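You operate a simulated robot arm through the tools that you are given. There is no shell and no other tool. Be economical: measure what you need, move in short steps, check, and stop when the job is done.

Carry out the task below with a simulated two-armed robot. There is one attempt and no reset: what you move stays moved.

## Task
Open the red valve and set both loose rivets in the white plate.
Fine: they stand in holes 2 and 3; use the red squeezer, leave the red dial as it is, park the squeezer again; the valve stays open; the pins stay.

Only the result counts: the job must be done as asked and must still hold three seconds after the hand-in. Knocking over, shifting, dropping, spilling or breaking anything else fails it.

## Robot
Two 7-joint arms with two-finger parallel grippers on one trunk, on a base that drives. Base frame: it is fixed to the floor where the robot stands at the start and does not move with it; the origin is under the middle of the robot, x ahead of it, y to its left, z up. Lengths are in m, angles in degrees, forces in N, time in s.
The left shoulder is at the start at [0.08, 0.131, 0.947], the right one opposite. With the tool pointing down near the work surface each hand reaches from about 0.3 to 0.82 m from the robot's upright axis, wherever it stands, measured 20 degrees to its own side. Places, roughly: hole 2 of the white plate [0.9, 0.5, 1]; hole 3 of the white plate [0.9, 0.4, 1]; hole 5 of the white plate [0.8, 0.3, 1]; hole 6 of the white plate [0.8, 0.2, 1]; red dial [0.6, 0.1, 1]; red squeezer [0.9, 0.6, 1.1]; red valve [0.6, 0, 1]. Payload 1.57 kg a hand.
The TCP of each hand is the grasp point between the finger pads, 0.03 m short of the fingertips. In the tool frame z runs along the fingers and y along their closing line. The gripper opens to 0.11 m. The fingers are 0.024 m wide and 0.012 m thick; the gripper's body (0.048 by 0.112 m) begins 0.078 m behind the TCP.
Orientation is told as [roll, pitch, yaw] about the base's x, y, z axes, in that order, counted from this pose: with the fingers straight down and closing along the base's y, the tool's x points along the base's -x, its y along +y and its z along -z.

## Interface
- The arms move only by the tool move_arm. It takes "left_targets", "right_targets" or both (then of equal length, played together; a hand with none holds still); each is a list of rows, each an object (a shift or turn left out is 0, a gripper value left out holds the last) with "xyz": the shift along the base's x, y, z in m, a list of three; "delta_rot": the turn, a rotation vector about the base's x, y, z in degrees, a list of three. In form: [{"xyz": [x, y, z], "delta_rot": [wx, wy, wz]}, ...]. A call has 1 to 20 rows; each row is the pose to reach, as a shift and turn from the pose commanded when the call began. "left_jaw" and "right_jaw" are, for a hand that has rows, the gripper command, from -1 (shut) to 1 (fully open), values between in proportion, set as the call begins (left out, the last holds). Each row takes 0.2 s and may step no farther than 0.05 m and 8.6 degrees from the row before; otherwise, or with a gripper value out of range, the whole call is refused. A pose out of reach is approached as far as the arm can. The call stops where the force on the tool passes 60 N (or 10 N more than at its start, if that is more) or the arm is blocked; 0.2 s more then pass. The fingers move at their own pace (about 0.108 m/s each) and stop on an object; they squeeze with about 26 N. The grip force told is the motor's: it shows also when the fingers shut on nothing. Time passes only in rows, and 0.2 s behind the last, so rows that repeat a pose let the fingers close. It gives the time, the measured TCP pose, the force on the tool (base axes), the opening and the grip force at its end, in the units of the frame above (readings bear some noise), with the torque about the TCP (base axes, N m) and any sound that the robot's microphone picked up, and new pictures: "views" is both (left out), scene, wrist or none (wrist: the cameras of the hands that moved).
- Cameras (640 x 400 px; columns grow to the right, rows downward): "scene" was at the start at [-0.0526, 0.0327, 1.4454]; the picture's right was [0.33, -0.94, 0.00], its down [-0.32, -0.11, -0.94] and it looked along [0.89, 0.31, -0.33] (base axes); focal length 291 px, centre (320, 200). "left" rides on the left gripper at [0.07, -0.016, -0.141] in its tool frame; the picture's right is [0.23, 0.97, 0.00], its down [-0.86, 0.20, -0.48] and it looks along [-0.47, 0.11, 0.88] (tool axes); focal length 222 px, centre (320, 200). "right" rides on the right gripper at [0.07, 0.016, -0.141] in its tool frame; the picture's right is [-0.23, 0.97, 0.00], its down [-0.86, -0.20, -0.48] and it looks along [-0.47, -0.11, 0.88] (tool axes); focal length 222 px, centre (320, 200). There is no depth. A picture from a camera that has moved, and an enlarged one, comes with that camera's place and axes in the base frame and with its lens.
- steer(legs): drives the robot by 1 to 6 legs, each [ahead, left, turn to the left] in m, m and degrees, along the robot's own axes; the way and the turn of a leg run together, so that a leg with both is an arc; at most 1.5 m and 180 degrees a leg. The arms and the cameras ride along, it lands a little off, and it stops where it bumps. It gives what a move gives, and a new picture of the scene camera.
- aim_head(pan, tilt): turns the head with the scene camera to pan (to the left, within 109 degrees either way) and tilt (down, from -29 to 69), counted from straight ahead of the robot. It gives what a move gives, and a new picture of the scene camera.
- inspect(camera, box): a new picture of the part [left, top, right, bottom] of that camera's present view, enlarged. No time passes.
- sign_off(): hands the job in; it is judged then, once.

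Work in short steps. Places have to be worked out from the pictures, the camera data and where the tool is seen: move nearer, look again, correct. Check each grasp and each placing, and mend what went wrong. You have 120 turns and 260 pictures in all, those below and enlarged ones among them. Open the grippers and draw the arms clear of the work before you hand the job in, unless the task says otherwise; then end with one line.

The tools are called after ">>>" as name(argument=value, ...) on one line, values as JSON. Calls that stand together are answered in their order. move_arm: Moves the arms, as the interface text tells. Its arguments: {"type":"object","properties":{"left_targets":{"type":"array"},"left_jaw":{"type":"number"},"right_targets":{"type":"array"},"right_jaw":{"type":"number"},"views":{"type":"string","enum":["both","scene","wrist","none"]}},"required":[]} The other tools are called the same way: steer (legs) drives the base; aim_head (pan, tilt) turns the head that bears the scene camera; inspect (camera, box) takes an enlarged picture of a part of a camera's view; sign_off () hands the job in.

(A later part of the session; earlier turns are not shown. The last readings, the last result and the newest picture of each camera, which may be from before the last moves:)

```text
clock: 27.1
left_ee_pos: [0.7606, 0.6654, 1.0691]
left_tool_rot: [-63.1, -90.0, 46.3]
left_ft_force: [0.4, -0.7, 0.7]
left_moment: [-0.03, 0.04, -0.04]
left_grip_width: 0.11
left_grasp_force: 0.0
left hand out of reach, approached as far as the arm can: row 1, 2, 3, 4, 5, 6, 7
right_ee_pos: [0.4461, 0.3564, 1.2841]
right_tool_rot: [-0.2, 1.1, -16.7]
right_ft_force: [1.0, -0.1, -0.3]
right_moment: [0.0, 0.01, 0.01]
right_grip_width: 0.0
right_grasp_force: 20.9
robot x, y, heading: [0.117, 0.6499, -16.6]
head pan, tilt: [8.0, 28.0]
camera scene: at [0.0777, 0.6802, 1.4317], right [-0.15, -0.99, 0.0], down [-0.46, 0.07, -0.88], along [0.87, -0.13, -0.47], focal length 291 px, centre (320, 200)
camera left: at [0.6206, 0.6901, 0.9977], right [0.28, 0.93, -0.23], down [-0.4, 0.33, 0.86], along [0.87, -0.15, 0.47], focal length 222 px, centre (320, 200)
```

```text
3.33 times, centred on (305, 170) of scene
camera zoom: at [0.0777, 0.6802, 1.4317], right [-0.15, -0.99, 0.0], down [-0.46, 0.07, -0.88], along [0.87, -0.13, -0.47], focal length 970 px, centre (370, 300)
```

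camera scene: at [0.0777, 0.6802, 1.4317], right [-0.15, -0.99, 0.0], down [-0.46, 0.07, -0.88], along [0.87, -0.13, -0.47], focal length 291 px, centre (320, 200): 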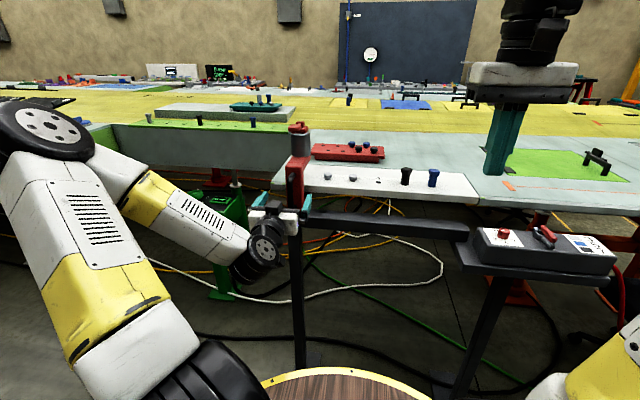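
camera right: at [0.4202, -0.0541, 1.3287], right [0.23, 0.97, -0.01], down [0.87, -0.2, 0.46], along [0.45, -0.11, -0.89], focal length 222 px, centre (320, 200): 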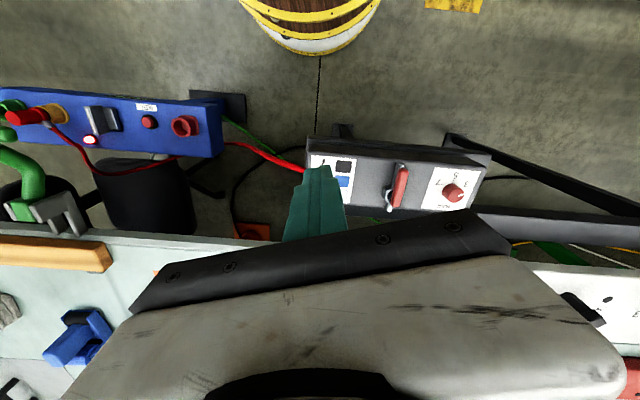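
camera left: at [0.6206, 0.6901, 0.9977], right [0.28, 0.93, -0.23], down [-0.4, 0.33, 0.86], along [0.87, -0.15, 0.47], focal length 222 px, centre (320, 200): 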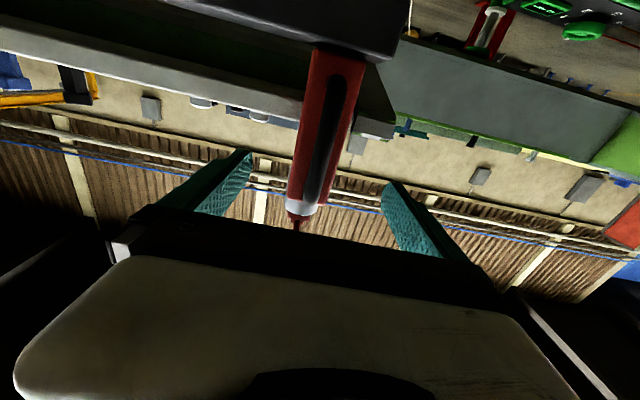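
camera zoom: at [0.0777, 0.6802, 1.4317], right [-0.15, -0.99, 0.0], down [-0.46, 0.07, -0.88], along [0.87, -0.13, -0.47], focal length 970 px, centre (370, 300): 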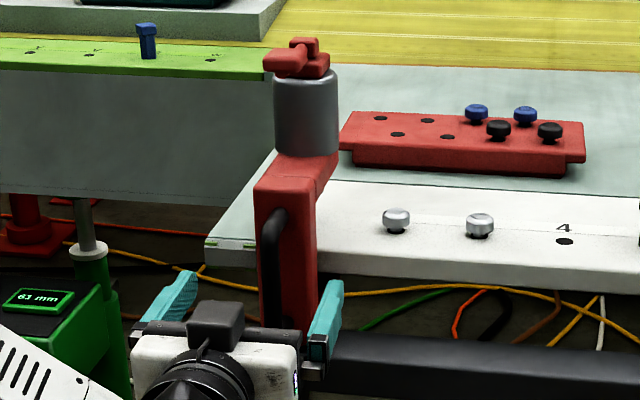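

Handle spans z≈1.04–1.13. I raise 1.4 cm, advance 2 cm and close the left fingers on the bar.

>>> move_arm(left_targets=[{"xyz": [0.005, -0.002, 0.014]}, {"xyz": [0.015, -0.005, 0.014]}, {"xyz": [0.021, -0.006, 0.014]}, {"xyz": [0.021, -0.006, 0.014]}], left_jaw=1, views="wrist")

>>> inspect(camera="scene", box=[240, 110, 370, 230])

```text
clock: 28.1
left_ee_pos: [0.7844, 0.6606, 1.0835]
left_tool_rot: [-85.2, -89.8, 68.3]
left_ft_force: [-0.2, 0.4, 0.4]
left_moment: [-0.02, -0.02, 0.02]
left_grip_width: 0.1099
left_grasp_force: 0.0
right_ee_pos: [0.4473, 0.357, 1.2841]
right_tool_rot: [-0.1, 1.2, -16.7]
right_ft_force: [-0.3, 0.5, 0.3]
right_moment: [0.01, -0.01, 0.01]
right_grip_width: 0.0
right_grasp_force: 21.1
robot x, y, heading: [0.1204, 0.6507, -16.9]
head pan, tilt: [8.0, 28.0]
camera left: at [0.6434, 0.6853, 1.0126], right [0.28, 0.93, -0.23], down [-0.4, 0.33, 0.85], along [0.87, -0.15, 0.47], focal length 222 px, centre (320, 200)
```

left: 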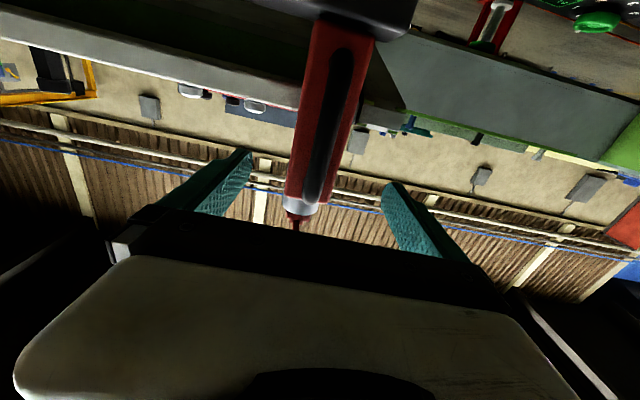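

```text
3.33 times, centred on (305, 170) of scene
camera zoom: at [0.0777, 0.6802, 1.4317], right [-0.15, -0.99, 0.0], down [-0.46, 0.07, -0.88], along [0.87, -0.13, -0.47], focal length 970 px, centre (370, 300)
```

zoom: 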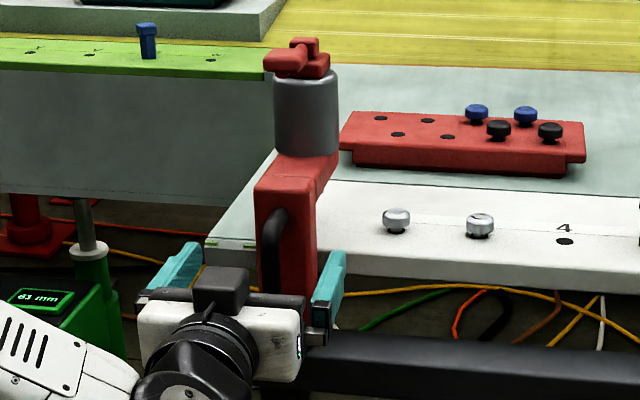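

Cross-checking both cameras puts the bar at x≈0.82, z≈0.99–1.11, i.e. ~3.5 cm further ahead. I lower a bit and advance slowly.

>>> move_arm(left_targets=[{"xyz": [0.0, 0.0, -0.014]}, {"xyz": [0.0, 0.0, -0.026]}, {"xyz": [0.012, -0.0035, -0.026]}, {"xyz": [0.022, -0.0065, -0.026]}, {"xyz": [0.022, -0.0065, -0.026]}], left_jaw=1, views="wrist")

>>> inspect(camera="left", box=[180, 60, 460, 235])

>>> inspect(camera="scene", box=[240, 110, 370, 230])

```text
clock: 29.3
left_ee_pos: [0.8059, 0.6546, 1.0571]
left_tool_rot: [-80.0, -89.9, 63.1]
left_ft_force: [-0.5, -0.3, 0.6]
left_moment: [-0.02, 0.0, -0.03]
left_grip_width: 0.1099
left_grasp_force: 0.1
right_ee_pos: [0.4451, 0.3565, 1.2848]
right_tool_rot: [-0.2, 1.1, -16.7]
right_ft_force: [-0.2, 0.3, 0.0]
right_moment: [0.03, 0.02, -0.02]
right_grip_width: 0.0
right_grasp_force: 21.1
robot x, y, heading: [0.1211, 0.6497, -16.7]
head pan, tilt: [8.0, 28.0]
camera left: at [0.6654, 0.6792, 0.9861], right [0.28, 0.93, -0.23], down [-0.4, 0.33, 0.85], along [0.87, -0.15, 0.47], focal length 222 px, centre (320, 200)
```

left: 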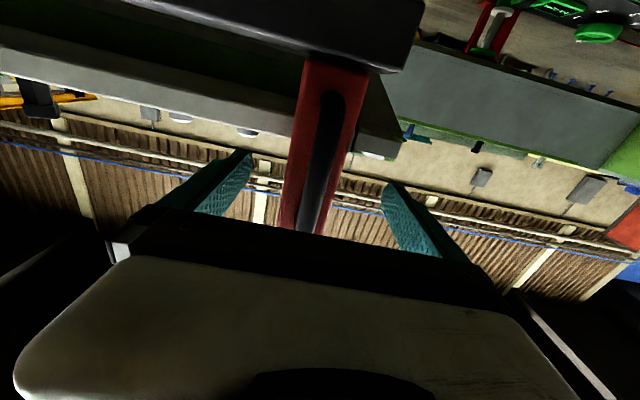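

```text
2.29 times, centred on (320, 148) of left
camera zoom: at [0.6654, 0.6792, 0.9861], right [0.28, 0.93, -0.23], down [-0.4, 0.33, 0.85], along [0.87, -0.15, 0.47], focal length 508 px, centre (320, 320)
```

zoom: 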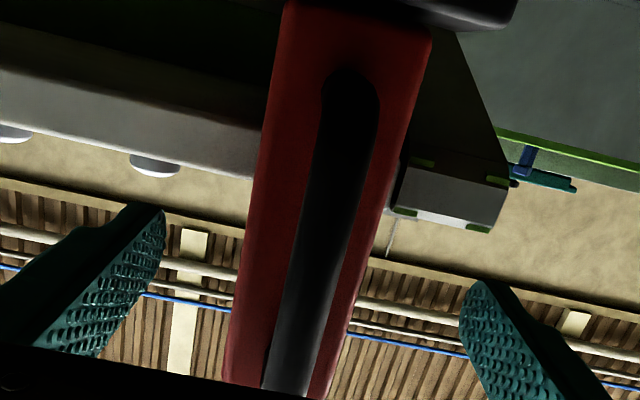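

```text
3.33 times, centred on (305, 170) of scene
camera zoom: at [0.0776, 0.6802, 1.4317], right [-0.15, -0.99, 0.0], down [-0.46, 0.07, -0.88], along [0.87, -0.13, -0.47], focal length 970 px, centre (370, 300)
```

zoom: 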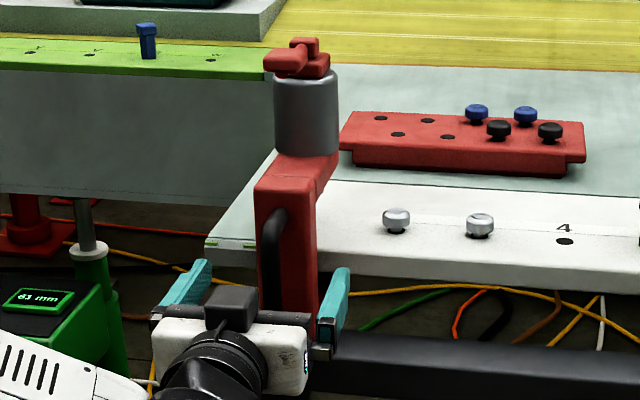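

Bar now ~1.5 cm ahead of the TCP, inside the pads. I advance 5 mm and close the left gripper.

>>> move_arm(left_targets=[{"xyz": [0.005, -0.0015, 0]}, {"xyz": [0.005, -0.0015, 0]}], left_jaw=1, views="none")

>>> move_arm(left_targets=[{"xyz": [0, 0, 0]}, {"xyz": [0, 0, 0]}, {"xyz": [0, 0, 0]}, {"xyz": [0, 0, 0]}], left_jaw=-1, views="both")

```text
clock: 29.9
left_ee_pos: [0.8102, 0.6536, 1.0569]
left_tool_rot: [-75.5, -89.8, 58.7]
left_ft_force: [-0.4, -0.1, 0.1]
left_moment: [0.02, -0.02, 0.02]
left_grip_width: 0.1103
left_grasp_force: 0.0
right_ee_pos: [0.4459, 0.3564, 1.2856]
right_tool_rot: [-0.2, 1.2, -16.7]
right_ft_force: [-0.6, -1.2, 0.3]
right_moment: [-0.01, -0.02, -0.03]
right_grip_width: 0.0
right_grasp_force: 20.8
robot x, y, heading: [0.1205, 0.6548, -16.6]
head pan, tilt: [8.0, 28.0]
```

```text
clock: 30.9
left_ee_pos: [0.8086, 0.6484, 1.0564]
left_tool_rot: [-55.7, -89.9, 38.4]
left_ft_force: [-4.7, -23.5, -3.9]
left_moment: [0.09, -0.15, -0.01]
left_grip_width: 0.0156
left_grasp_force: 31.2
right_ee_pos: [0.4458, 0.355, 1.2843]
right_tool_rot: [-0.2, 1.4, -16.7]
right_ft_force: [0.1, 0.1, 0.5]
right_moment: [-0.01, -0.02, 0.02]
right_grip_width: 0.0
right_grasp_force: 21.3
robot x, y, heading: [0.1216, 0.648, -16.9]
head pan, tilt: [8.0, 28.0]
camera scene: at [0.0776, 0.6789, 1.4317], right [-0.15, -0.99, 0.0], down [-0.46, 0.07, -0.88], along [0.87, -0.14, -0.47], focal length 291 px, centre (320, 200)
camera left: at [0.6689, 0.6749, 0.9863], right [0.29, 0.93, -0.23], down [-0.4, 0.33, 0.86], along [0.87, -0.16, 0.46], focal length 222 px, centre (320, 200)
```

scene: 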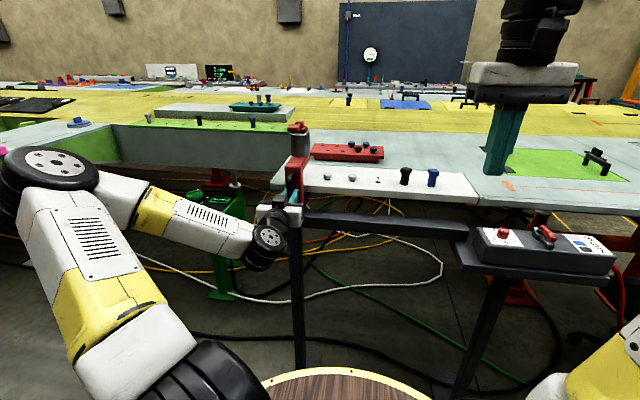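
left: 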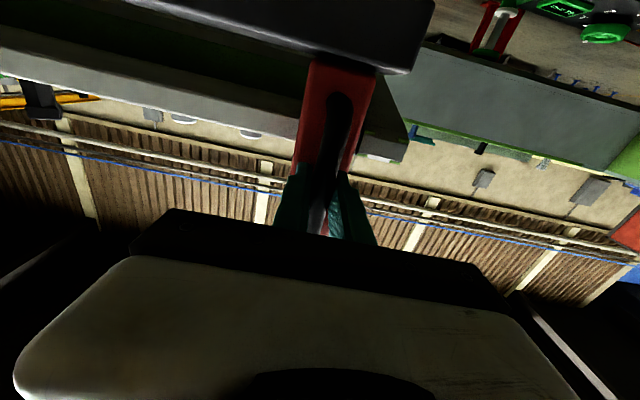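

Gripped (15.6 mm bar). I relieve the sideways load, then lift 4 mm to feel the weight.

>>> move_arm(left_targets=[{"xyz": [-0.001, -0.0045, 0]}, {"xyz": [-0.001, -0.0045, 0]}], views="none")

>>> move_arm(left_targets=[{"xyz": [0, 0, 0.003]}, {"xyz": [0, 0, 0.006]}, {"xyz": [0, 0, 0.006]}], views="none")

>>> inspect(camera="scene", box=[240, 110, 370, 230])

>>> inspect(camera="left", box=[180, 0, 460, 175])

```text
clock: 31.5
left_ee_pos: [0.8096, 0.6491, 1.0563]
left_tool_rot: [-73.7, -89.9, 56.9]
left_ft_force: [-19.3, -7.7, -3.1]
left_moment: [0.04, -0.3, 0.01]
left_grip_width: 0.0158
left_grasp_force: 30.9
right_ee_pos: [0.4439, 0.3565, 1.2843]
right_tool_rot: [-0.2, 1.2, -16.7]
right_ft_force: [0.1, -0.4, 0.7]
right_moment: [0.0, 0.0, 0.02]
right_grip_width: 0.0
right_grasp_force: 21.8
robot x, y, heading: [0.1235, 0.6531, -16.6]
head pan, tilt: [8.0, 28.0]
```

```text
clock: 32.3
left_ee_pos: [0.811, 0.6482, 1.0615]
left_tool_rot: [-20.0, -89.8, 3.2]
left_ft_force: [-7.0, -8.9, -23.4]
left_moment: [0.77, -0.21, 0.03]
left_grip_width: 0.0161
left_grasp_force: 31.4
right_ee_pos: [0.4466, 0.3543, 1.284]
right_tool_rot: [-0.3, 1.3, -16.7]
right_ft_force: [0.2, 0.2, 0.0]
right_moment: [-0.01, 0.01, 0.0]
right_grip_width: 0.0001
right_grasp_force: 21.1
robot x, y, heading: [0.1217, 0.6536, -16.7]
head pan, tilt: [8.0, 28.0]
```

```text
3.33 times, centred on (305, 170) of scene
camera zoom: at [0.0782, 0.6797, 1.4317], right [-0.15, -0.99, 0.0], down [-0.46, 0.07, -0.88], along [0.87, -0.13, -0.47], focal length 970 px, centre (370, 300)
```

zoom: 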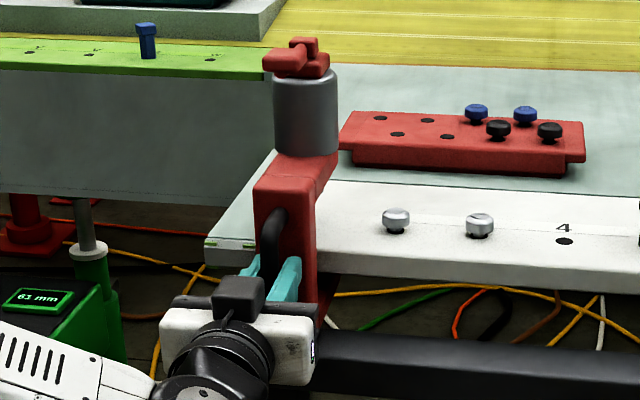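

```text
2.29 times, centred on (320, 88) of left
camera zoom: at [0.6705, 0.6732, 0.991], right [0.28, 0.93, -0.23], down [-0.4, 0.33, 0.86], along [0.87, -0.15, 0.46], focal length 508 px, centre (320, 457)
```

zoom: 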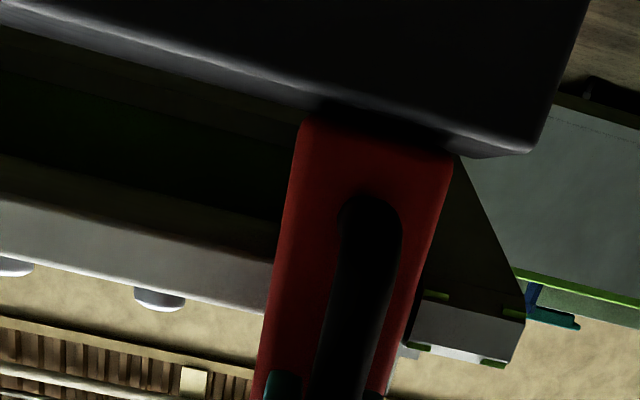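

The tool did not rise—it seems guided on the rail, which runs parallel to the plate. I undo the lift and try a gentle slide along the rail toward hole 2.

>>> move_arm(left_targets=[{"xyz": [0, 0, -0.003]}, {"xyz": [0, 0, -0.006]}, {"xyz": [-0.0015, -0.0048, -0.006]}, {"xyz": [-0.003, -0.0096, -0.006]}, {"xyz": [-0.0045, -0.0144, -0.006]}], views="none")

>>> inspect(camera="scene", box=[240, 110, 370, 230])

```text
clock: 33.5
left_ee_pos: [0.8074, 0.6329, 1.0583]
left_tool_rot: [-154.2, -89.8, 137.2]
left_ft_force: [1.0, 0.1, 23.8]
left_moment: [0.23, -0.06, -0.01]
left_grip_width: 0.0157
left_grasp_force: 31.6
right_ee_pos: [0.445, 0.3552, 1.2831]
right_tool_rot: [-0.2, 1.1, -16.7]
right_ft_force: [-0.2, 0.2, -0.2]
right_moment: [0.01, 0.04, 0.0]
right_grip_width: 0.0003
right_grasp_force: 21.1
robot x, y, heading: [0.1201, 0.6534, -16.9]
head pan, tilt: [8.0, 28.0]
```

```text
3.33 times, centred on (305, 170) of scene
camera zoom: at [0.0771, 0.6803, 1.4317], right [-0.15, -0.99, 0.0], down [-0.46, 0.07, -0.88], along [0.87, -0.13, -0.47], focal length 970 px, centre (370, 300)
```

zoom: 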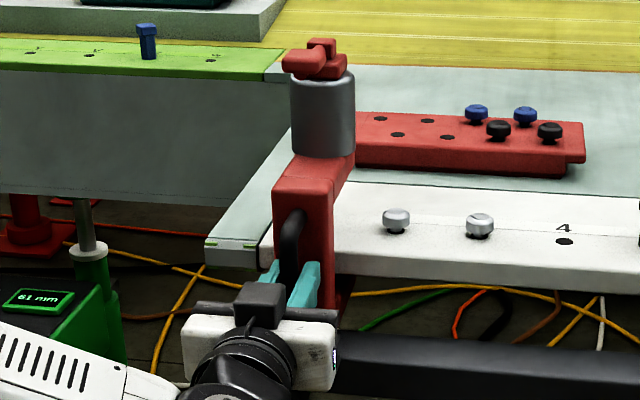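

It slides freely along the rail. I relieve the vertical load and slide ~5 cm further, stopping short of hole 2.

>>> move_arm(left_targets=[{"xyz": [0, 0, 0.0025]}, {"xyz": [-0.004, -0.0134, 0.0025]}, {"xyz": [-0.0081, -0.0268, 0.0025]}, {"xyz": [-0.0121, -0.0402, 0.0025]}, {"xyz": [-0.0145, -0.0479, 0.0025]}, {"xyz": [-0.0145, -0.0479, 0.0025]}], views="none")

>>> inspect(camera="scene", box=[240, 110, 370, 230])

```text
clock: 34.9
left_ee_pos: [0.7916, 0.5854, 1.0566]
left_tool_rot: [-20.6, -89.8, 3.7]
left_ft_force: [1.8, 1.2, -8.2]
left_moment: [0.1, -0.71, 0.02]
left_grip_width: 0.0157
left_grasp_force: 31.7
right_ee_pos: [0.446, 0.3561, 1.285]
right_tool_rot: [-0.2, 1.3, -16.6]
right_ft_force: [-0.2, 0.6, 0.3]
right_moment: [0.02, -0.02, 0.02]
right_grip_width: 0.0001
right_grasp_force: 21.4
robot x, y, heading: [0.1222, 0.6534, -16.9]
head pan, tilt: [8.0, 28.0]
```

```text
3.33 times, centred on (305, 170) of scene
camera zoom: at [0.0779, 0.6802, 1.4317], right [-0.15, -0.99, 0.0], down [-0.46, 0.07, -0.88], along [0.87, -0.13, -0.47], focal length 970 px, centre (370, 300)
```

zoom: 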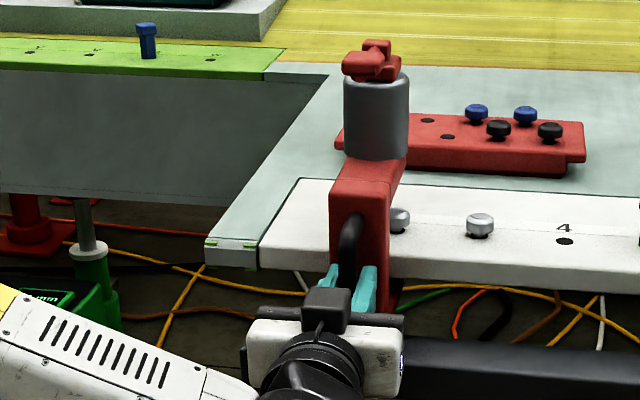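

Total slid ≈66 mm. I bring the right hand (tilted 45°, to the right of the squeezer) so its camera can view the ram and rivet 2 up close.

>>> move_arm(right_targets=[{"xyz": [0.042, 0.007, -0.01], "delta_rot": [0.15, -5.1, 3.9]}, {"xyz": [0.083, 0.014, -0.02], "delta_rot": [0.3, -10.2, 7.7]}, {"xyz": [0.125, 0.021, -0.03], "delta_rot": [0.45, -15.2, 11.6]}, {"xyz": [0.166, 0.028, -0.045], "delta_rot": [0.6, -20.3, 15.5]}, {"xyz": [0.208, 0.036, -0.06], "delta_rot": [0.75, -25.4, 19.3]}, {"xyz": [0.249, 0.043, -0.075], "delta_rot": [0.9, -30.5, 23.2]}, {"xyz": [0.291, 0.05, -0.09], "delta_rot": [1.05, -35.5, 27.1]}, {"xyz": [0.332, 0.057, -0.103], "delta_rot": [1.2, -40.6, 30.9]}, {"xyz": [0.374, 0.065, -0.115], "delta_rot": [1.34, -45.7, 34.8]}, {"xyz": [0.374, 0.065, -0.115], "delta_rot": [1.34, -45.7, 34.8]}])

```text
clock: 37.1
left_ee_pos: [0.7927, 0.586, 1.0589]
left_tool_rot: [-66.9, -89.9, 49.9]
left_ft_force: [-5.4, -0.3, -18.4]
left_moment: [0.26, 0.1, 0.0]
left_grip_width: 0.0156
left_grasp_force: 31.3
right_ee_pos: [0.8204, 0.4205, 1.1706]
right_tool_rot: [-0.3, -43.8, 20.1]
right_ft_force: [0.1, -0.5, 0.0]
right_moment: [0.0, 0.03, 0.01]
right_grip_width: 0.0
right_grasp_force: 21.3
robot x, y, heading: [0.1175, 0.6505, -16.6]
head pan, tilt: [8.0, 28.0]
camera scene: at [0.0781, 0.6801, 1.4317], right [-0.15, -0.99, 0.0], down [-0.46, 0.07, -0.88], along [0.87, -0.13, -0.47], focal length 291 px, centre (320, 200)
camera right: at [0.6758, 0.3846, 1.2254], right [-0.18, 0.97, 0.15], down [0.34, -0.09, 0.94], along [0.93, 0.22, -0.31], focal length 222 px, centre (320, 200)
```

scene: 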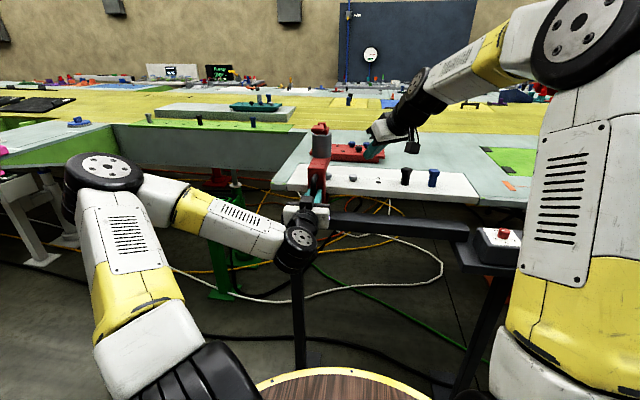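
right: 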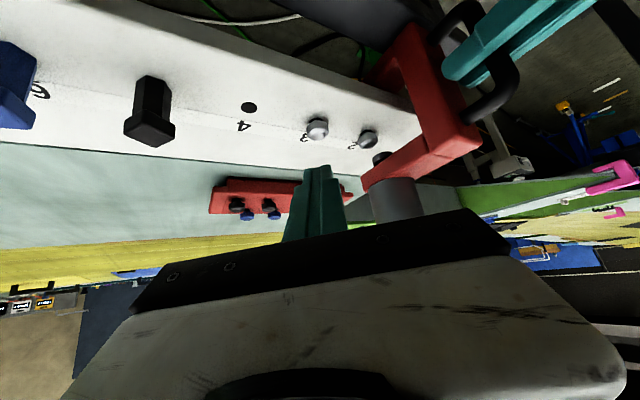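

>>> inspect(camera="right", box=[280, 90, 440, 190])

>>> inspect(camera="right", box=[330, 0, 530, 125])

```text
4.00 times, centred on (360, 140) of right
camera zoom: at [0.6758, 0.3846, 1.2254], right [-0.18, 0.97, 0.15], down [0.34, -0.09, 0.94], along [0.93, 0.22, -0.31], focal length 888 px, centre (160, 440)
```

zoom: 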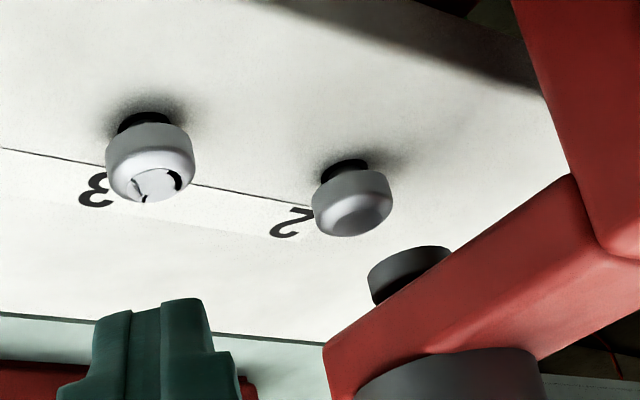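

```text
3.20 times, centred on (430, 62) of right
camera zoom: at [0.6758, 0.3846, 1.2254], right [-0.18, 0.97, 0.15], down [0.34, -0.09, 0.94], along [0.93, 0.22, -0.31], focal length 711 px, centre (-32, 640)
```

zoom: 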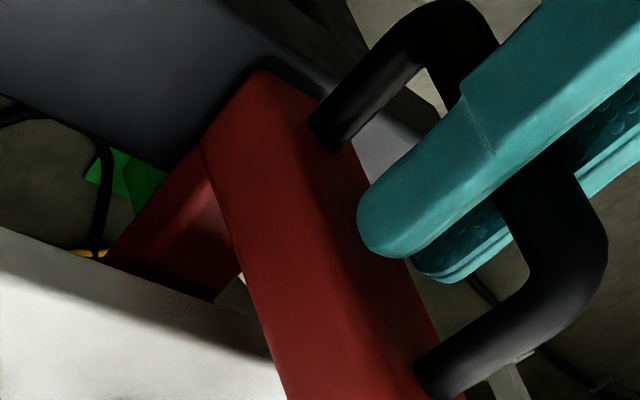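

From this view: rivet 2 at ≈(0.903, 0.514), head top z≈1.079; ram tip ≈(0.909, 0.5315, 1.097), so ~18 mm to go. I slide 16 mm and check.

>>> move_arm(left_targets=[{"xyz": [-0.0023, -0.0077, 0]}, {"xyz": [-0.0046, -0.0153, 0]}, {"xyz": [-0.0046, -0.0153, 0]}], views="none")

>>> inspect(camera="right", box=[280, 90, 440, 190])

```text
clock: 37.9
left_ee_pos: [0.7863, 0.5699, 1.0591]
left_tool_rot: [-47.9, -89.8, 30.9]
left_ft_force: [-6.4, -4.1, -21.3]
left_moment: [0.05, -0.43, 0.01]
left_grip_width: 0.016
left_grasp_force: 31.9
right_ee_pos: [0.8209, 0.4173, 1.1695]
right_tool_rot: [-0.3, -43.7, 19.9]
right_ft_force: [0.8, 0.4, -0.3]
right_moment: [0.01, 0.01, 0.01]
right_grip_width: 0.0001
right_grasp_force: 21.3
robot x, y, heading: [0.12, 0.6519, -16.9]
head pan, tilt: [8.0, 28.0]
```

```text
4.00 times, centred on (360, 140) of right
camera zoom: at [0.6754, 0.3843, 1.2255], right [-0.18, 0.97, 0.15], down [0.34, -0.09, 0.94], along [0.92, 0.22, -0.31], focal length 888 px, centre (160, 440)
```

zoom: 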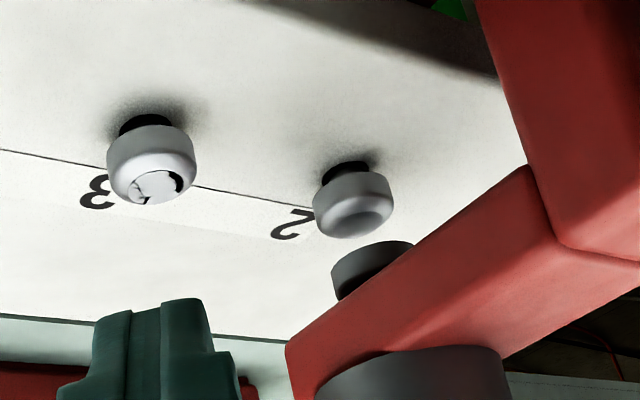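

About 5 mm left. Sliding and checking again.

>>> move_arm(left_targets=[{"xyz": [-0.0008, -0.0025, -0.001]}, {"xyz": [-0.0014, -0.0046, -0.001]}, {"xyz": [-0.0014, -0.0046, -0.001]}], views="none")

>>> inspect(camera="right", box=[320, 105, 420, 168])

>>> inspect(camera="scene", box=[280, 105, 360, 205])

```text
clock: 38.7
left_ee_pos: [0.7858, 0.5673, 1.0585]
left_tool_rot: [-147.1, -89.9, 130.4]
left_ft_force: [-10.1, 5.6, -7.1]
left_moment: [0.0, -0.52, 0.06]
left_grip_width: 0.016
left_grasp_force: 31.9
right_ee_pos: [0.8196, 0.4198, 1.1719]
right_tool_rot: [-0.2, -43.7, 20.1]
right_ft_force: [-0.1, 0.4, 0.5]
right_moment: [-0.04, 0.03, 0.02]
right_grip_width: 0.0001
right_grasp_force: 22.0
robot x, y, heading: [0.12, 0.6518, -16.9]
head pan, tilt: [8.0, 28.0]
```

```text
6.35 times, centred on (370, 136) of right
camera zoom: at [0.675, 0.3851, 1.2259], right [-0.18, 0.97, 0.15], down [0.34, -0.09, 0.94], along [0.92, 0.22, -0.31], focal length 1410 px, centre (2, 603)
```

zoom: 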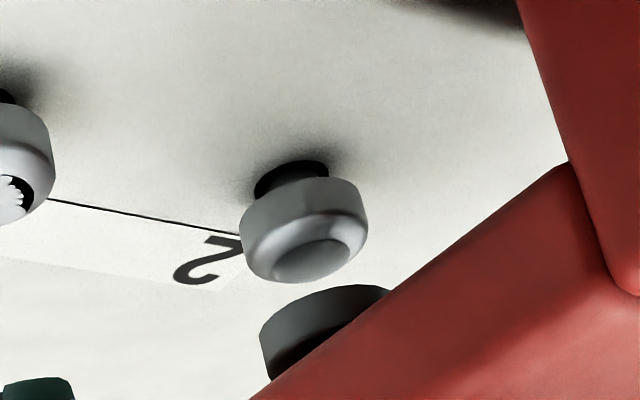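

```text
4.00 times, centred on (320, 155) of scene
camera zoom: at [0.0774, 0.6805, 1.4317], right [-0.15, -0.99, 0.0], down [-0.46, 0.07, -0.88], along [0.87, -0.13, -0.47], focal length 1164 px, centre (320, 380)
```

zoom: 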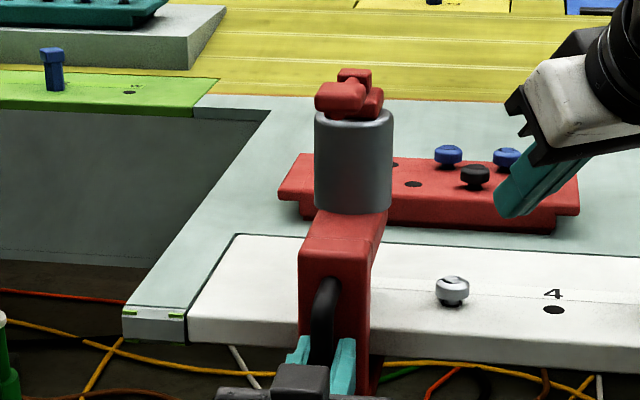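

Ram is aligned over rivet 2 (both views agree within ~1–2 mm). I move the right fingertips above the trigger paddle (≈(0.862, 0.543, 1.23)), going up first.

>>> move_arm(right_targets=[{"xyz": [-0.01, 0.0, 0.045]}, {"xyz": [-0.02, 0.0, 0.09]}, {"xyz": [-0.02, 0.01, 0.128]}, {"xyz": [-0.01, 0.045, 0.128]}, {"xyz": [0.01, 0.08, 0.128]}, {"xyz": [0.03, 0.119, 0.125]}, {"xyz": [0.03, 0.119, 0.125]}], views="wrist")

>>> inspect(camera="scene", box=[280, 85, 360, 185])

>>> inspect(camera="right", box=[240, 90, 400, 190])

```text
clock: 40.3
left_ee_pos: [0.7858, 0.5673, 1.0589]
left_tool_rot: [-133.2, -89.8, 116.3]
left_ft_force: [-2.1, 1.9, 6.7]
left_moment: [0.1, -0.19, -0.07]
left_grip_width: 0.016
left_grasp_force: 31.0
right_ee_pos: [0.8484, 0.5425, 1.294]
right_tool_rot: [-0.2, -43.7, 19.9]
right_ft_force: [0.6, -1.0, 0.2]
right_moment: [-0.01, 0.0, 0.01]
right_grip_width: 0.0002
right_grasp_force: 21.3
robot x, y, heading: [0.1234, 0.6515, -16.7]
head pan, tilt: [8.0, 28.0]
camera right: at [0.7043, 0.5078, 1.3496], right [-0.18, 0.97, 0.15], down [0.34, -0.09, 0.94], along [0.92, 0.22, -0.31], focal length 222 px, centre (320, 200)
```

right: 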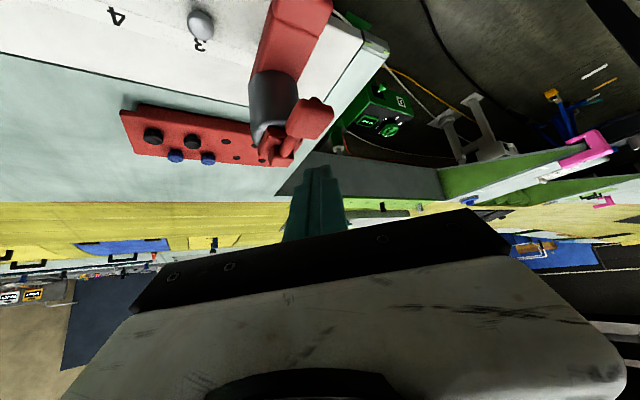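

```text
4.00 times, centred on (320, 135) of scene
camera zoom: at [0.0774, 0.6803, 1.4317], right [-0.15, -0.99, 0.0], down [-0.46, 0.07, -0.88], along [0.87, -0.13, -0.47], focal length 1164 px, centre (320, 460)
```

zoom: 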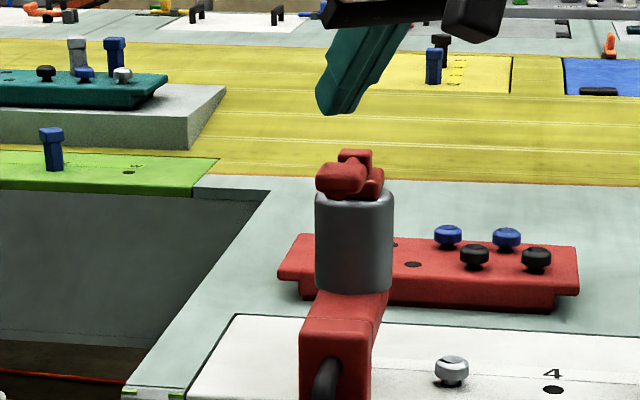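

```text
4.00 times, centred on (320, 140) of right
camera zoom: at [0.7043, 0.5078, 1.3496], right [-0.18, 0.97, 0.15], down [0.34, -0.09, 0.94], along [0.92, 0.22, -0.31], focal length 888 px, centre (320, 440)
```

zoom: 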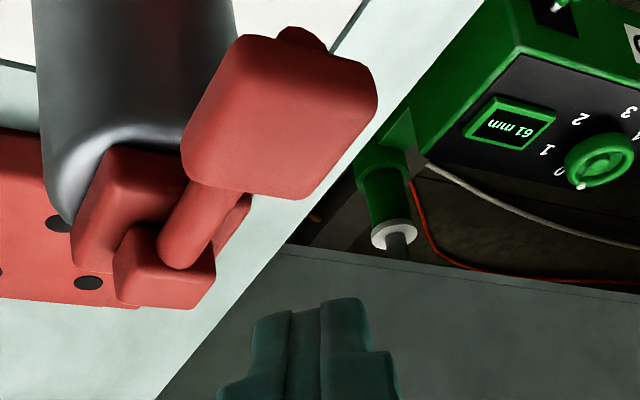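

Paddle refined to ≈(0.850, 0.545, 1.23). I shift 12 mm back and press down in small steps.

>>> move_arm(right_targets=[{"xyz": [-0.012, -0.002, 0]}, {"xyz": [-0.012, -0.002, -0.015]}, {"xyz": [-0.012, -0.002, -0.025]}, {"xyz": [-0.012, -0.002, -0.03]}, {"xyz": [-0.012, -0.002, -0.035]}], views="none")

>>> inspect(camera="scene", box=[280, 85, 360, 185])

>>> inspect(camera="right", box=[240, 90, 400, 190])

```text
clock: 41.5
left_ee_pos: [0.7857, 0.5666, 1.0587]
left_tool_rot: [-132.1, -89.8, 115.4]
left_ft_force: [3.8, -1.5, 13.2]
left_moment: [0.15, -0.1, 0.0]
left_grip_width: 0.0158
left_grasp_force: 31.6
right_ee_pos: [0.8365, 0.5392, 1.2614]
right_tool_rot: [-0.2, -43.8, 20.1]
right_ft_force: [-0.9, 1.2, 3.6]
right_moment: [0.04, -0.04, 0.0]
right_grip_width: 0.0
right_grasp_force: 21.2
robot x, y, heading: [0.1215, 0.6516, -16.9]
head pan, tilt: [8.0, 28.0]
```

```text
4.00 times, centred on (320, 135) of scene
camera zoom: at [0.0773, 0.6803, 1.4317], right [-0.15, -0.99, 0.0], down [-0.46, 0.07, -0.88], along [0.87, -0.13, -0.47], focal length 1164 px, centre (320, 460)
```

zoom: 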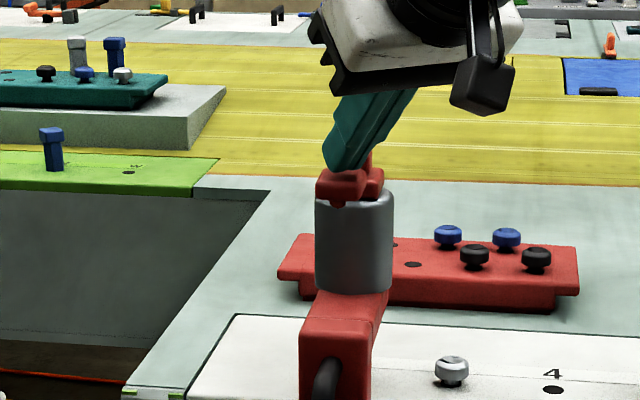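

```text
4.00 times, centred on (320, 140) of right
camera zoom: at [0.6923, 0.5045, 1.3148], right [-0.18, 0.97, 0.15], down [0.34, -0.09, 0.94], along [0.93, 0.22, -0.31], focal length 888 px, centre (320, 440)
```

zoom: 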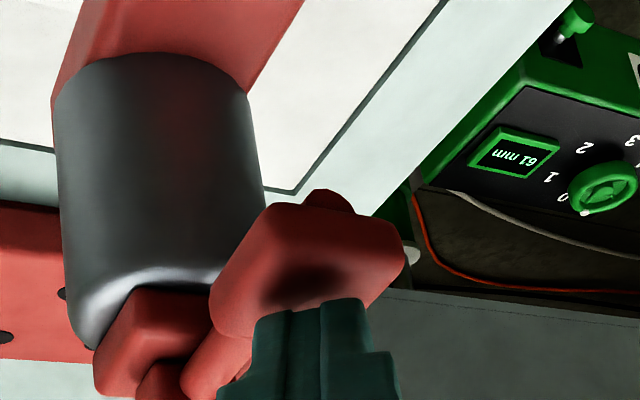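

Finger tip is touching the paddle centre (≈3.6 N). I press further in 3 mm steps.

>>> move_arm(right_targets=[{"xyz": [0, 0, -0.004]}, {"xyz": [0, 0, -0.008]}, {"xyz": [0, 0, -0.012]}, {"xyz": [0, 0, -0.016]}], views="none")

>>> inspect(camera="scene", box=[280, 85, 360, 185])

```text
clock: 42.5
left_ee_pos: [0.7846, 0.5667, 1.0587]
left_tool_rot: [-133.4, -89.8, 116.5]
left_ft_force: [10.2, -3.9, 17.6]
left_moment: [0.18, -0.06, 0.06]
left_grip_width: 0.0156
left_grasp_force: 31.5
right_ee_pos: [0.8385, 0.5386, 1.2439]
right_tool_rot: [-0.2, -43.8, 20.1]
right_ft_force: [-4.3, 0.5, 5.6]
right_moment: [-0.03, 0.01, 0.0]
right_grip_width: 0.0
right_grasp_force: 21.5
robot x, y, heading: [0.1228, 0.6487, -16.6]
head pan, tilt: [8.0, 28.0]
```

```text
4.00 times, centred on (320, 135) of scene
camera zoom: at [0.0772, 0.6802, 1.4317], right [-0.15, -0.99, 0.0], down [-0.46, 0.07, -0.88], along [0.87, -0.13, -0.47], focal length 1164 px, centre (320, 460)
```

zoom: 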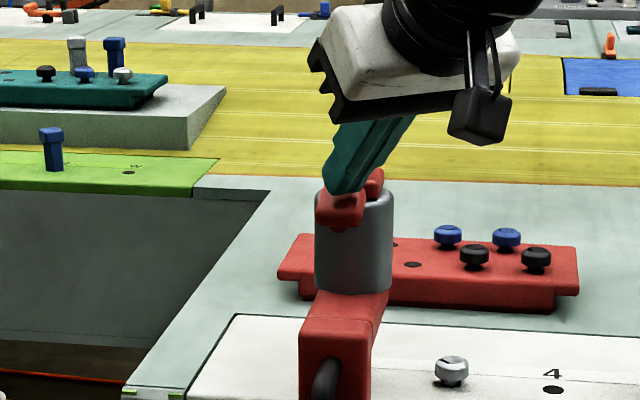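

The lever swings down lightly; no sound yet. I continue pressing.

>>> move_arm(right_targets=[{"xyz": [0, 0, -0.004]}, {"xyz": [0, 0, -0.008]}, {"xyz": [0, 0, -0.012]}, {"xyz": [0, 0, -0.015]}, {"xyz": [0, 0, -0.015]}], views="none")

>>> inspect(camera="scene", box=[280, 85, 360, 185])

```text
clock: 43.7
left_ee_pos: [0.7863, 0.5673, 1.059]
left_tool_rot: [-76.8, -89.8, 60.0]
left_ft_force: [19.4, -6.2, 10.6]
left_moment: [0.2, -0.02, 0.03]
left_grip_width: 0.0158
left_grasp_force: 31.9
right_ee_pos: [0.8374, 0.5391, 1.2379]
right_tool_rot: [-0.5, -44.7, 20.1]
right_ft_force: [-8.0, 0.8, 46.8]
right_moment: [-0.2, -0.49, -0.08]
right_grip_width: 0.0
right_grasp_force: 20.9
robot x, y, heading: [0.1238, 0.6481, -16.6]
head pan, tilt: [8.0, 28.0]
```

```text
4.00 times, centred on (320, 135) of scene
camera zoom: at [0.0763, 0.6802, 1.4316], right [-0.15, -0.99, 0.0], down [-0.46, 0.07, -0.88], along [0.87, -0.13, -0.47], focal length 1164 px, centre (320, 460)
```

zoom: 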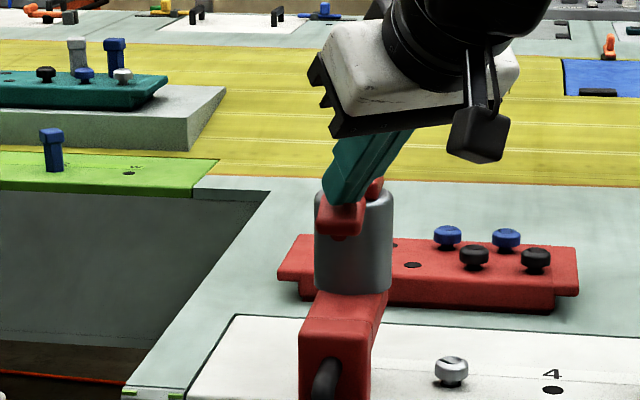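

The lever is at its end stop (47 N), held about 0.5 s, no sound. I release and return to the viewing pose to see the rivet.

>>> move_arm(right_targets=[{"xyz": [0, 0, 0.02]}, {"xyz": [-0.005, 0, 0.06]}, {"xyz": [-0.015, -0.04, 0.06]}, {"xyz": [-0.025, -0.08, 0.06]}, {"xyz": [-0.03, -0.115, 0.04]}, {"xyz": [-0.025, -0.119, 0.0]}, {"xyz": [-0.02, -0.119, -0.04]}, {"xyz": [-0.017, -0.119, -0.066]}, {"xyz": [-0.017, -0.119, -0.066]}], views="none")

>>> inspect(camera="right", box=[280, 80, 440, 180])

>>> inspect(camera="scene", box=[280, 85, 360, 185])

```text
clock: 45.7
left_ee_pos: [0.7848, 0.5667, 1.0591]
left_tool_rot: [-85.4, -89.9, 68.3]
left_ft_force: [-8.2, 4.2, 8.4]
left_moment: [0.22, -0.11, -0.03]
left_grip_width: 0.0158
left_grasp_force: 31.6
right_ee_pos: [0.8201, 0.423, 1.1626]
right_tool_rot: [-0.2, -43.8, 20.1]
right_ft_force: [0.7, 0.3, -0.1]
right_moment: [0.01, -0.03, 0.0]
right_grip_width: 0.0
right_grasp_force: 21.4
robot x, y, heading: [0.1204, 0.6531, -16.9]
head pan, tilt: [8.0, 28.0]
```

```text
4.00 times, centred on (360, 130) of right
camera zoom: at [0.6768, 0.3884, 1.2166], right [-0.18, 0.97, 0.15], down [0.34, -0.09, 0.94], along [0.92, 0.22, -0.31], focal length 888 px, centre (160, 480)
```

zoom: 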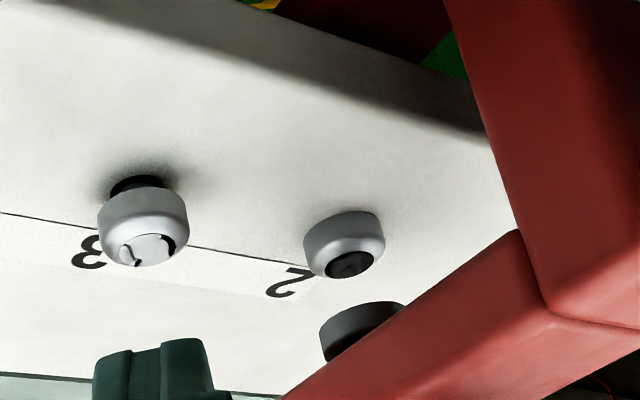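

```text
4.00 times, centred on (320, 135) of scene
camera zoom: at [0.077, 0.6805, 1.4317], right [-0.15, -0.99, 0.0], down [-0.46, 0.07, -0.88], along [0.87, -0.13, -0.47], focal length 1164 px, centre (320, 460)
```

zoom: 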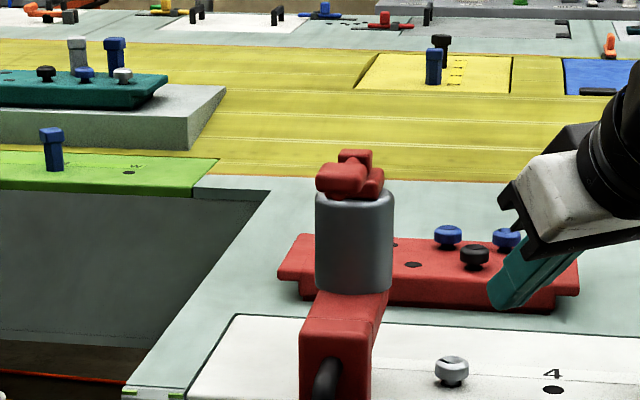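

Rivet 2 has gone down: the shank gap is gone. I zoom to confirm.

>>> inspect(camera="right", box=[340, 120, 400, 158])

```text
10.53 times, centred on (370, 139) of right
camera zoom: at [0.6768, 0.3884, 1.2166], right [-0.18, 0.97, 0.15], down [0.34, -0.09, 0.94], along [0.92, 0.22, -0.31], focal length 2338 px, centre (-206, 842)
```

zoom: 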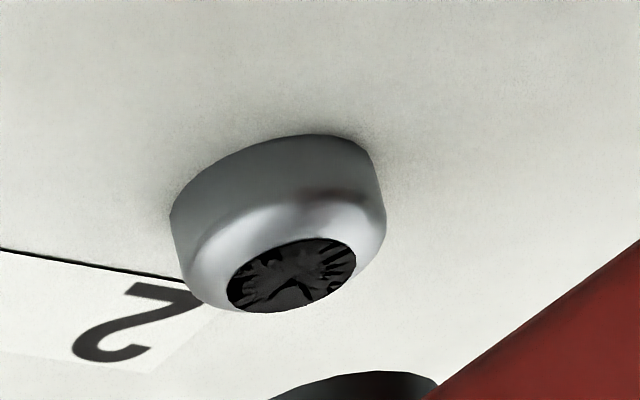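

Rivet 2 is set. Before sliding to hole 3, I move the right hand further right, out of the way, and then slide 4 cm.

>>> move_arm(right_targets=[{"xyz": [-0.02, -0.025, 0.02]}, {"xyz": [-0.035, -0.055, 0.02]}, {"xyz": [-0.045, -0.085, 0.02]}], views="none")

>>> move_arm(left_targets=[{"xyz": [-0.003, -0.0096, 0]}, {"xyz": [-0.006, -0.0192, 0]}, {"xyz": [-0.009, -0.0288, 0]}, {"xyz": [-0.0118, -0.0383, 0]}, {"xyz": [-0.0118, -0.0383, 0]}], views="scene")

>>> inspect(camera="right", box=[280, 80, 440, 180])

```text
clock: 46.5
left_ee_pos: [0.7852, 0.5676, 1.0586]
left_tool_rot: [-81.0, -89.9, 64.0]
left_ft_force: [-11.7, 2.8, 6.4]
left_moment: [0.27, -0.13, 0.0]
left_grip_width: 0.0157
left_grasp_force: 31.7
right_ee_pos: [0.7753, 0.3347, 1.1824]
right_tool_rot: [-0.2, -43.9, 20.2]
right_ft_force: [0.1, -0.2, 0.3]
right_moment: [-0.02, 0.0, -0.04]
right_grip_width: 0.0001
right_grasp_force: 21.3
robot x, y, heading: [0.1218, 0.6507, -16.8]
head pan, tilt: [8.0, 28.0]
```

```text
clock: 47.7
left_ee_pos: [0.779, 0.5489, 1.0596]
left_tool_rot: [-7.9, -89.7, -8.8]
left_ft_force: [20.2, -8.8, -2.2]
left_moment: [0.07, -0.17, -0.01]
left_grip_width: 0.016
left_grasp_force: 31.6
left hand out of reach, approached as far as the arm can: row 3, 4, 5
right_ee_pos: [0.7767, 0.3334, 1.1827]
right_tool_rot: [-0.1, -43.7, 20.0]
right_ft_force: [0.1, 0.8, 1.3]
right_moment: [-0.02, 0.01, -0.01]
right_grip_width: 0.0
right_grasp_force: 21.2
robot x, y, heading: [0.1213, 0.6493, -17.0]
head pan, tilt: [8.0, 28.0]
camera scene: at [0.0792, 0.6795, 1.4317], right [-0.15, -0.99, 0.0], down [-0.46, 0.07, -0.88], along [0.87, -0.13, -0.47], focal length 291 px, centre (320, 200)
```

scene: 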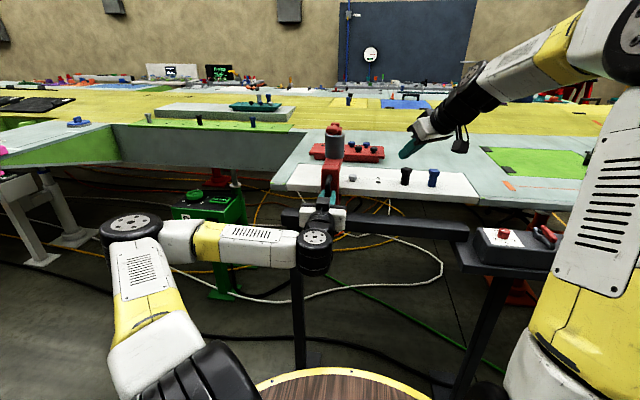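

```text
4.00 times, centred on (360, 130) of right
camera zoom: at [0.6325, 0.2992, 1.2372], right [-0.18, 0.97, 0.16], down [0.34, -0.09, 0.94], along [0.92, 0.22, -0.31], focal length 888 px, centre (160, 480)
```

zoom: 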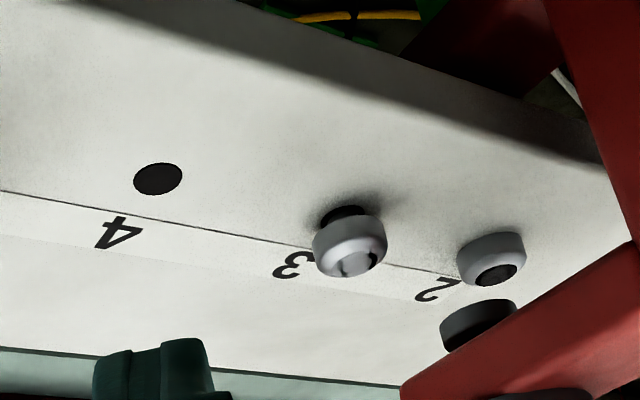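

The left arm can't reach further at this stance. I'll release the handle, back the base straight off, shift right, and regrasp.

>>> move_arm(left_targets=[{"xyz": [0, 0, 0]}, {"xyz": [0, 0, 0]}, {"xyz": [0, 0, 0]}, {"xyz": [0, 0, 0]}], left_jaw=1, views="none")

>>> inspect(camera="scene", box=[270, 105, 400, 235])

>>> inspect(camera="left", box=[180, 60, 460, 235])

```text
clock: 48.7
left_ee_pos: [0.776, 0.548, 1.0602]
left_tool_rot: [-75.2, -89.9, 58.3]
left_ft_force: [-0.1, 0.0, -0.1]
left_moment: [0.0, -0.03, -0.01]
left_grip_width: 0.1099
left_grasp_force: 0.0
right_ee_pos: [0.7757, 0.3342, 1.1831]
right_tool_rot: [-0.3, -43.7, 19.9]
right_ft_force: [-0.7, 0.6, 0.0]
right_moment: [-0.02, -0.02, 0.0]
right_grip_width: 0.0002
right_grasp_force: 21.5
robot x, y, heading: [0.121, 0.6522, -16.8]
head pan, tilt: [8.0, 28.0]
```

```text
3.08 times, centred on (335, 170) of scene
camera zoom: at [0.0777, 0.6802, 1.4317], right [-0.15, -0.99, 0.0], down [-0.46, 0.07, -0.88], along [0.87, -0.13, -0.47], focal length 895 px, centre (274, 292)
```

zoom: 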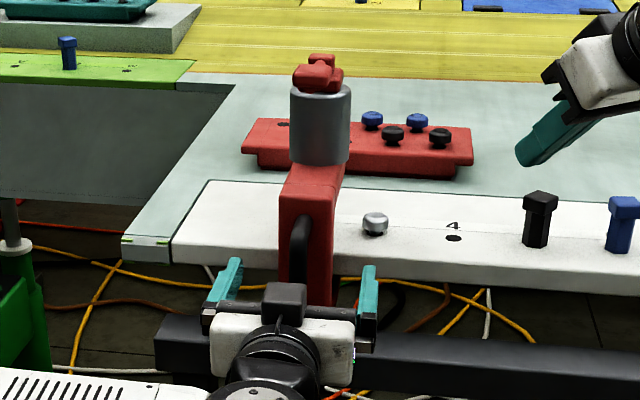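

```text
2.29 times, centred on (320, 148) of left
camera zoom: at [0.6358, 0.5732, 0.9896], right [0.28, 0.93, -0.23], down [-0.4, 0.33, 0.85], along [0.87, -0.15, 0.47], focal length 508 px, centre (320, 320)
```

zoom: 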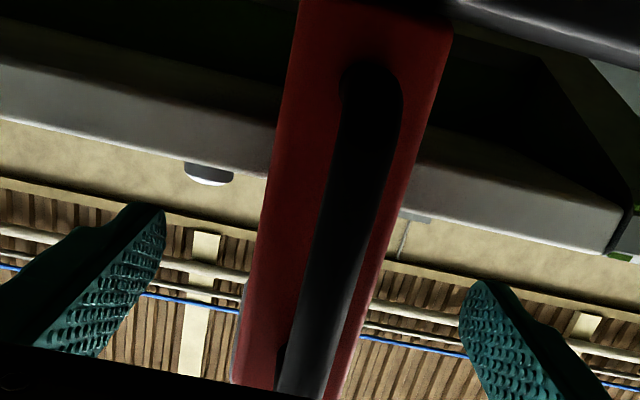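

The squeezer stands by itself and the jaws are clear. I back off 12 cm and shift right 14 cm.

>>> steer(legs=[[-0.12, 0, 0], [0, -0.14, 0]])

```text
clock: 50.1
left_ee_pos: [0.6705, 0.5891, 1.0597]
left_tool_rot: [-57.7, -89.9, 41.1]
left_ft_force: [-0.5, -0.2, 0.3]
left_moment: [0.01, 0.0, -0.04]
left_grip_width: 0.1099
left_grasp_force: 0.0
right_ee_pos: [0.6698, 0.3748, 1.1829]
right_tool_rot: [-0.1, -43.7, 20.3]
right_ft_force: [-0.7, -0.3, 0.3]
right_moment: [-0.01, 0.03, 0.01]
right_grip_width: 0.0
right_grasp_force: 21.3
robot x, y, heading: [0.0138, 0.6843, -16.5]
head pan, tilt: [8.0, 28.0]
stopped in leg 2: the robot was blocked; the commanded pose is now the measured one
camera scene: at [-0.0294, 0.7165, 1.4317], right [-0.15, -0.99, 0.0], down [-0.46, 0.07, -0.88], along [0.87, -0.13, -0.47], focal length 291 px, centre (320, 200)
```

scene: 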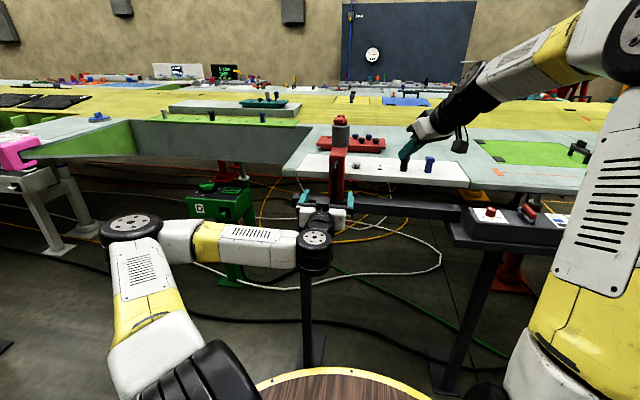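

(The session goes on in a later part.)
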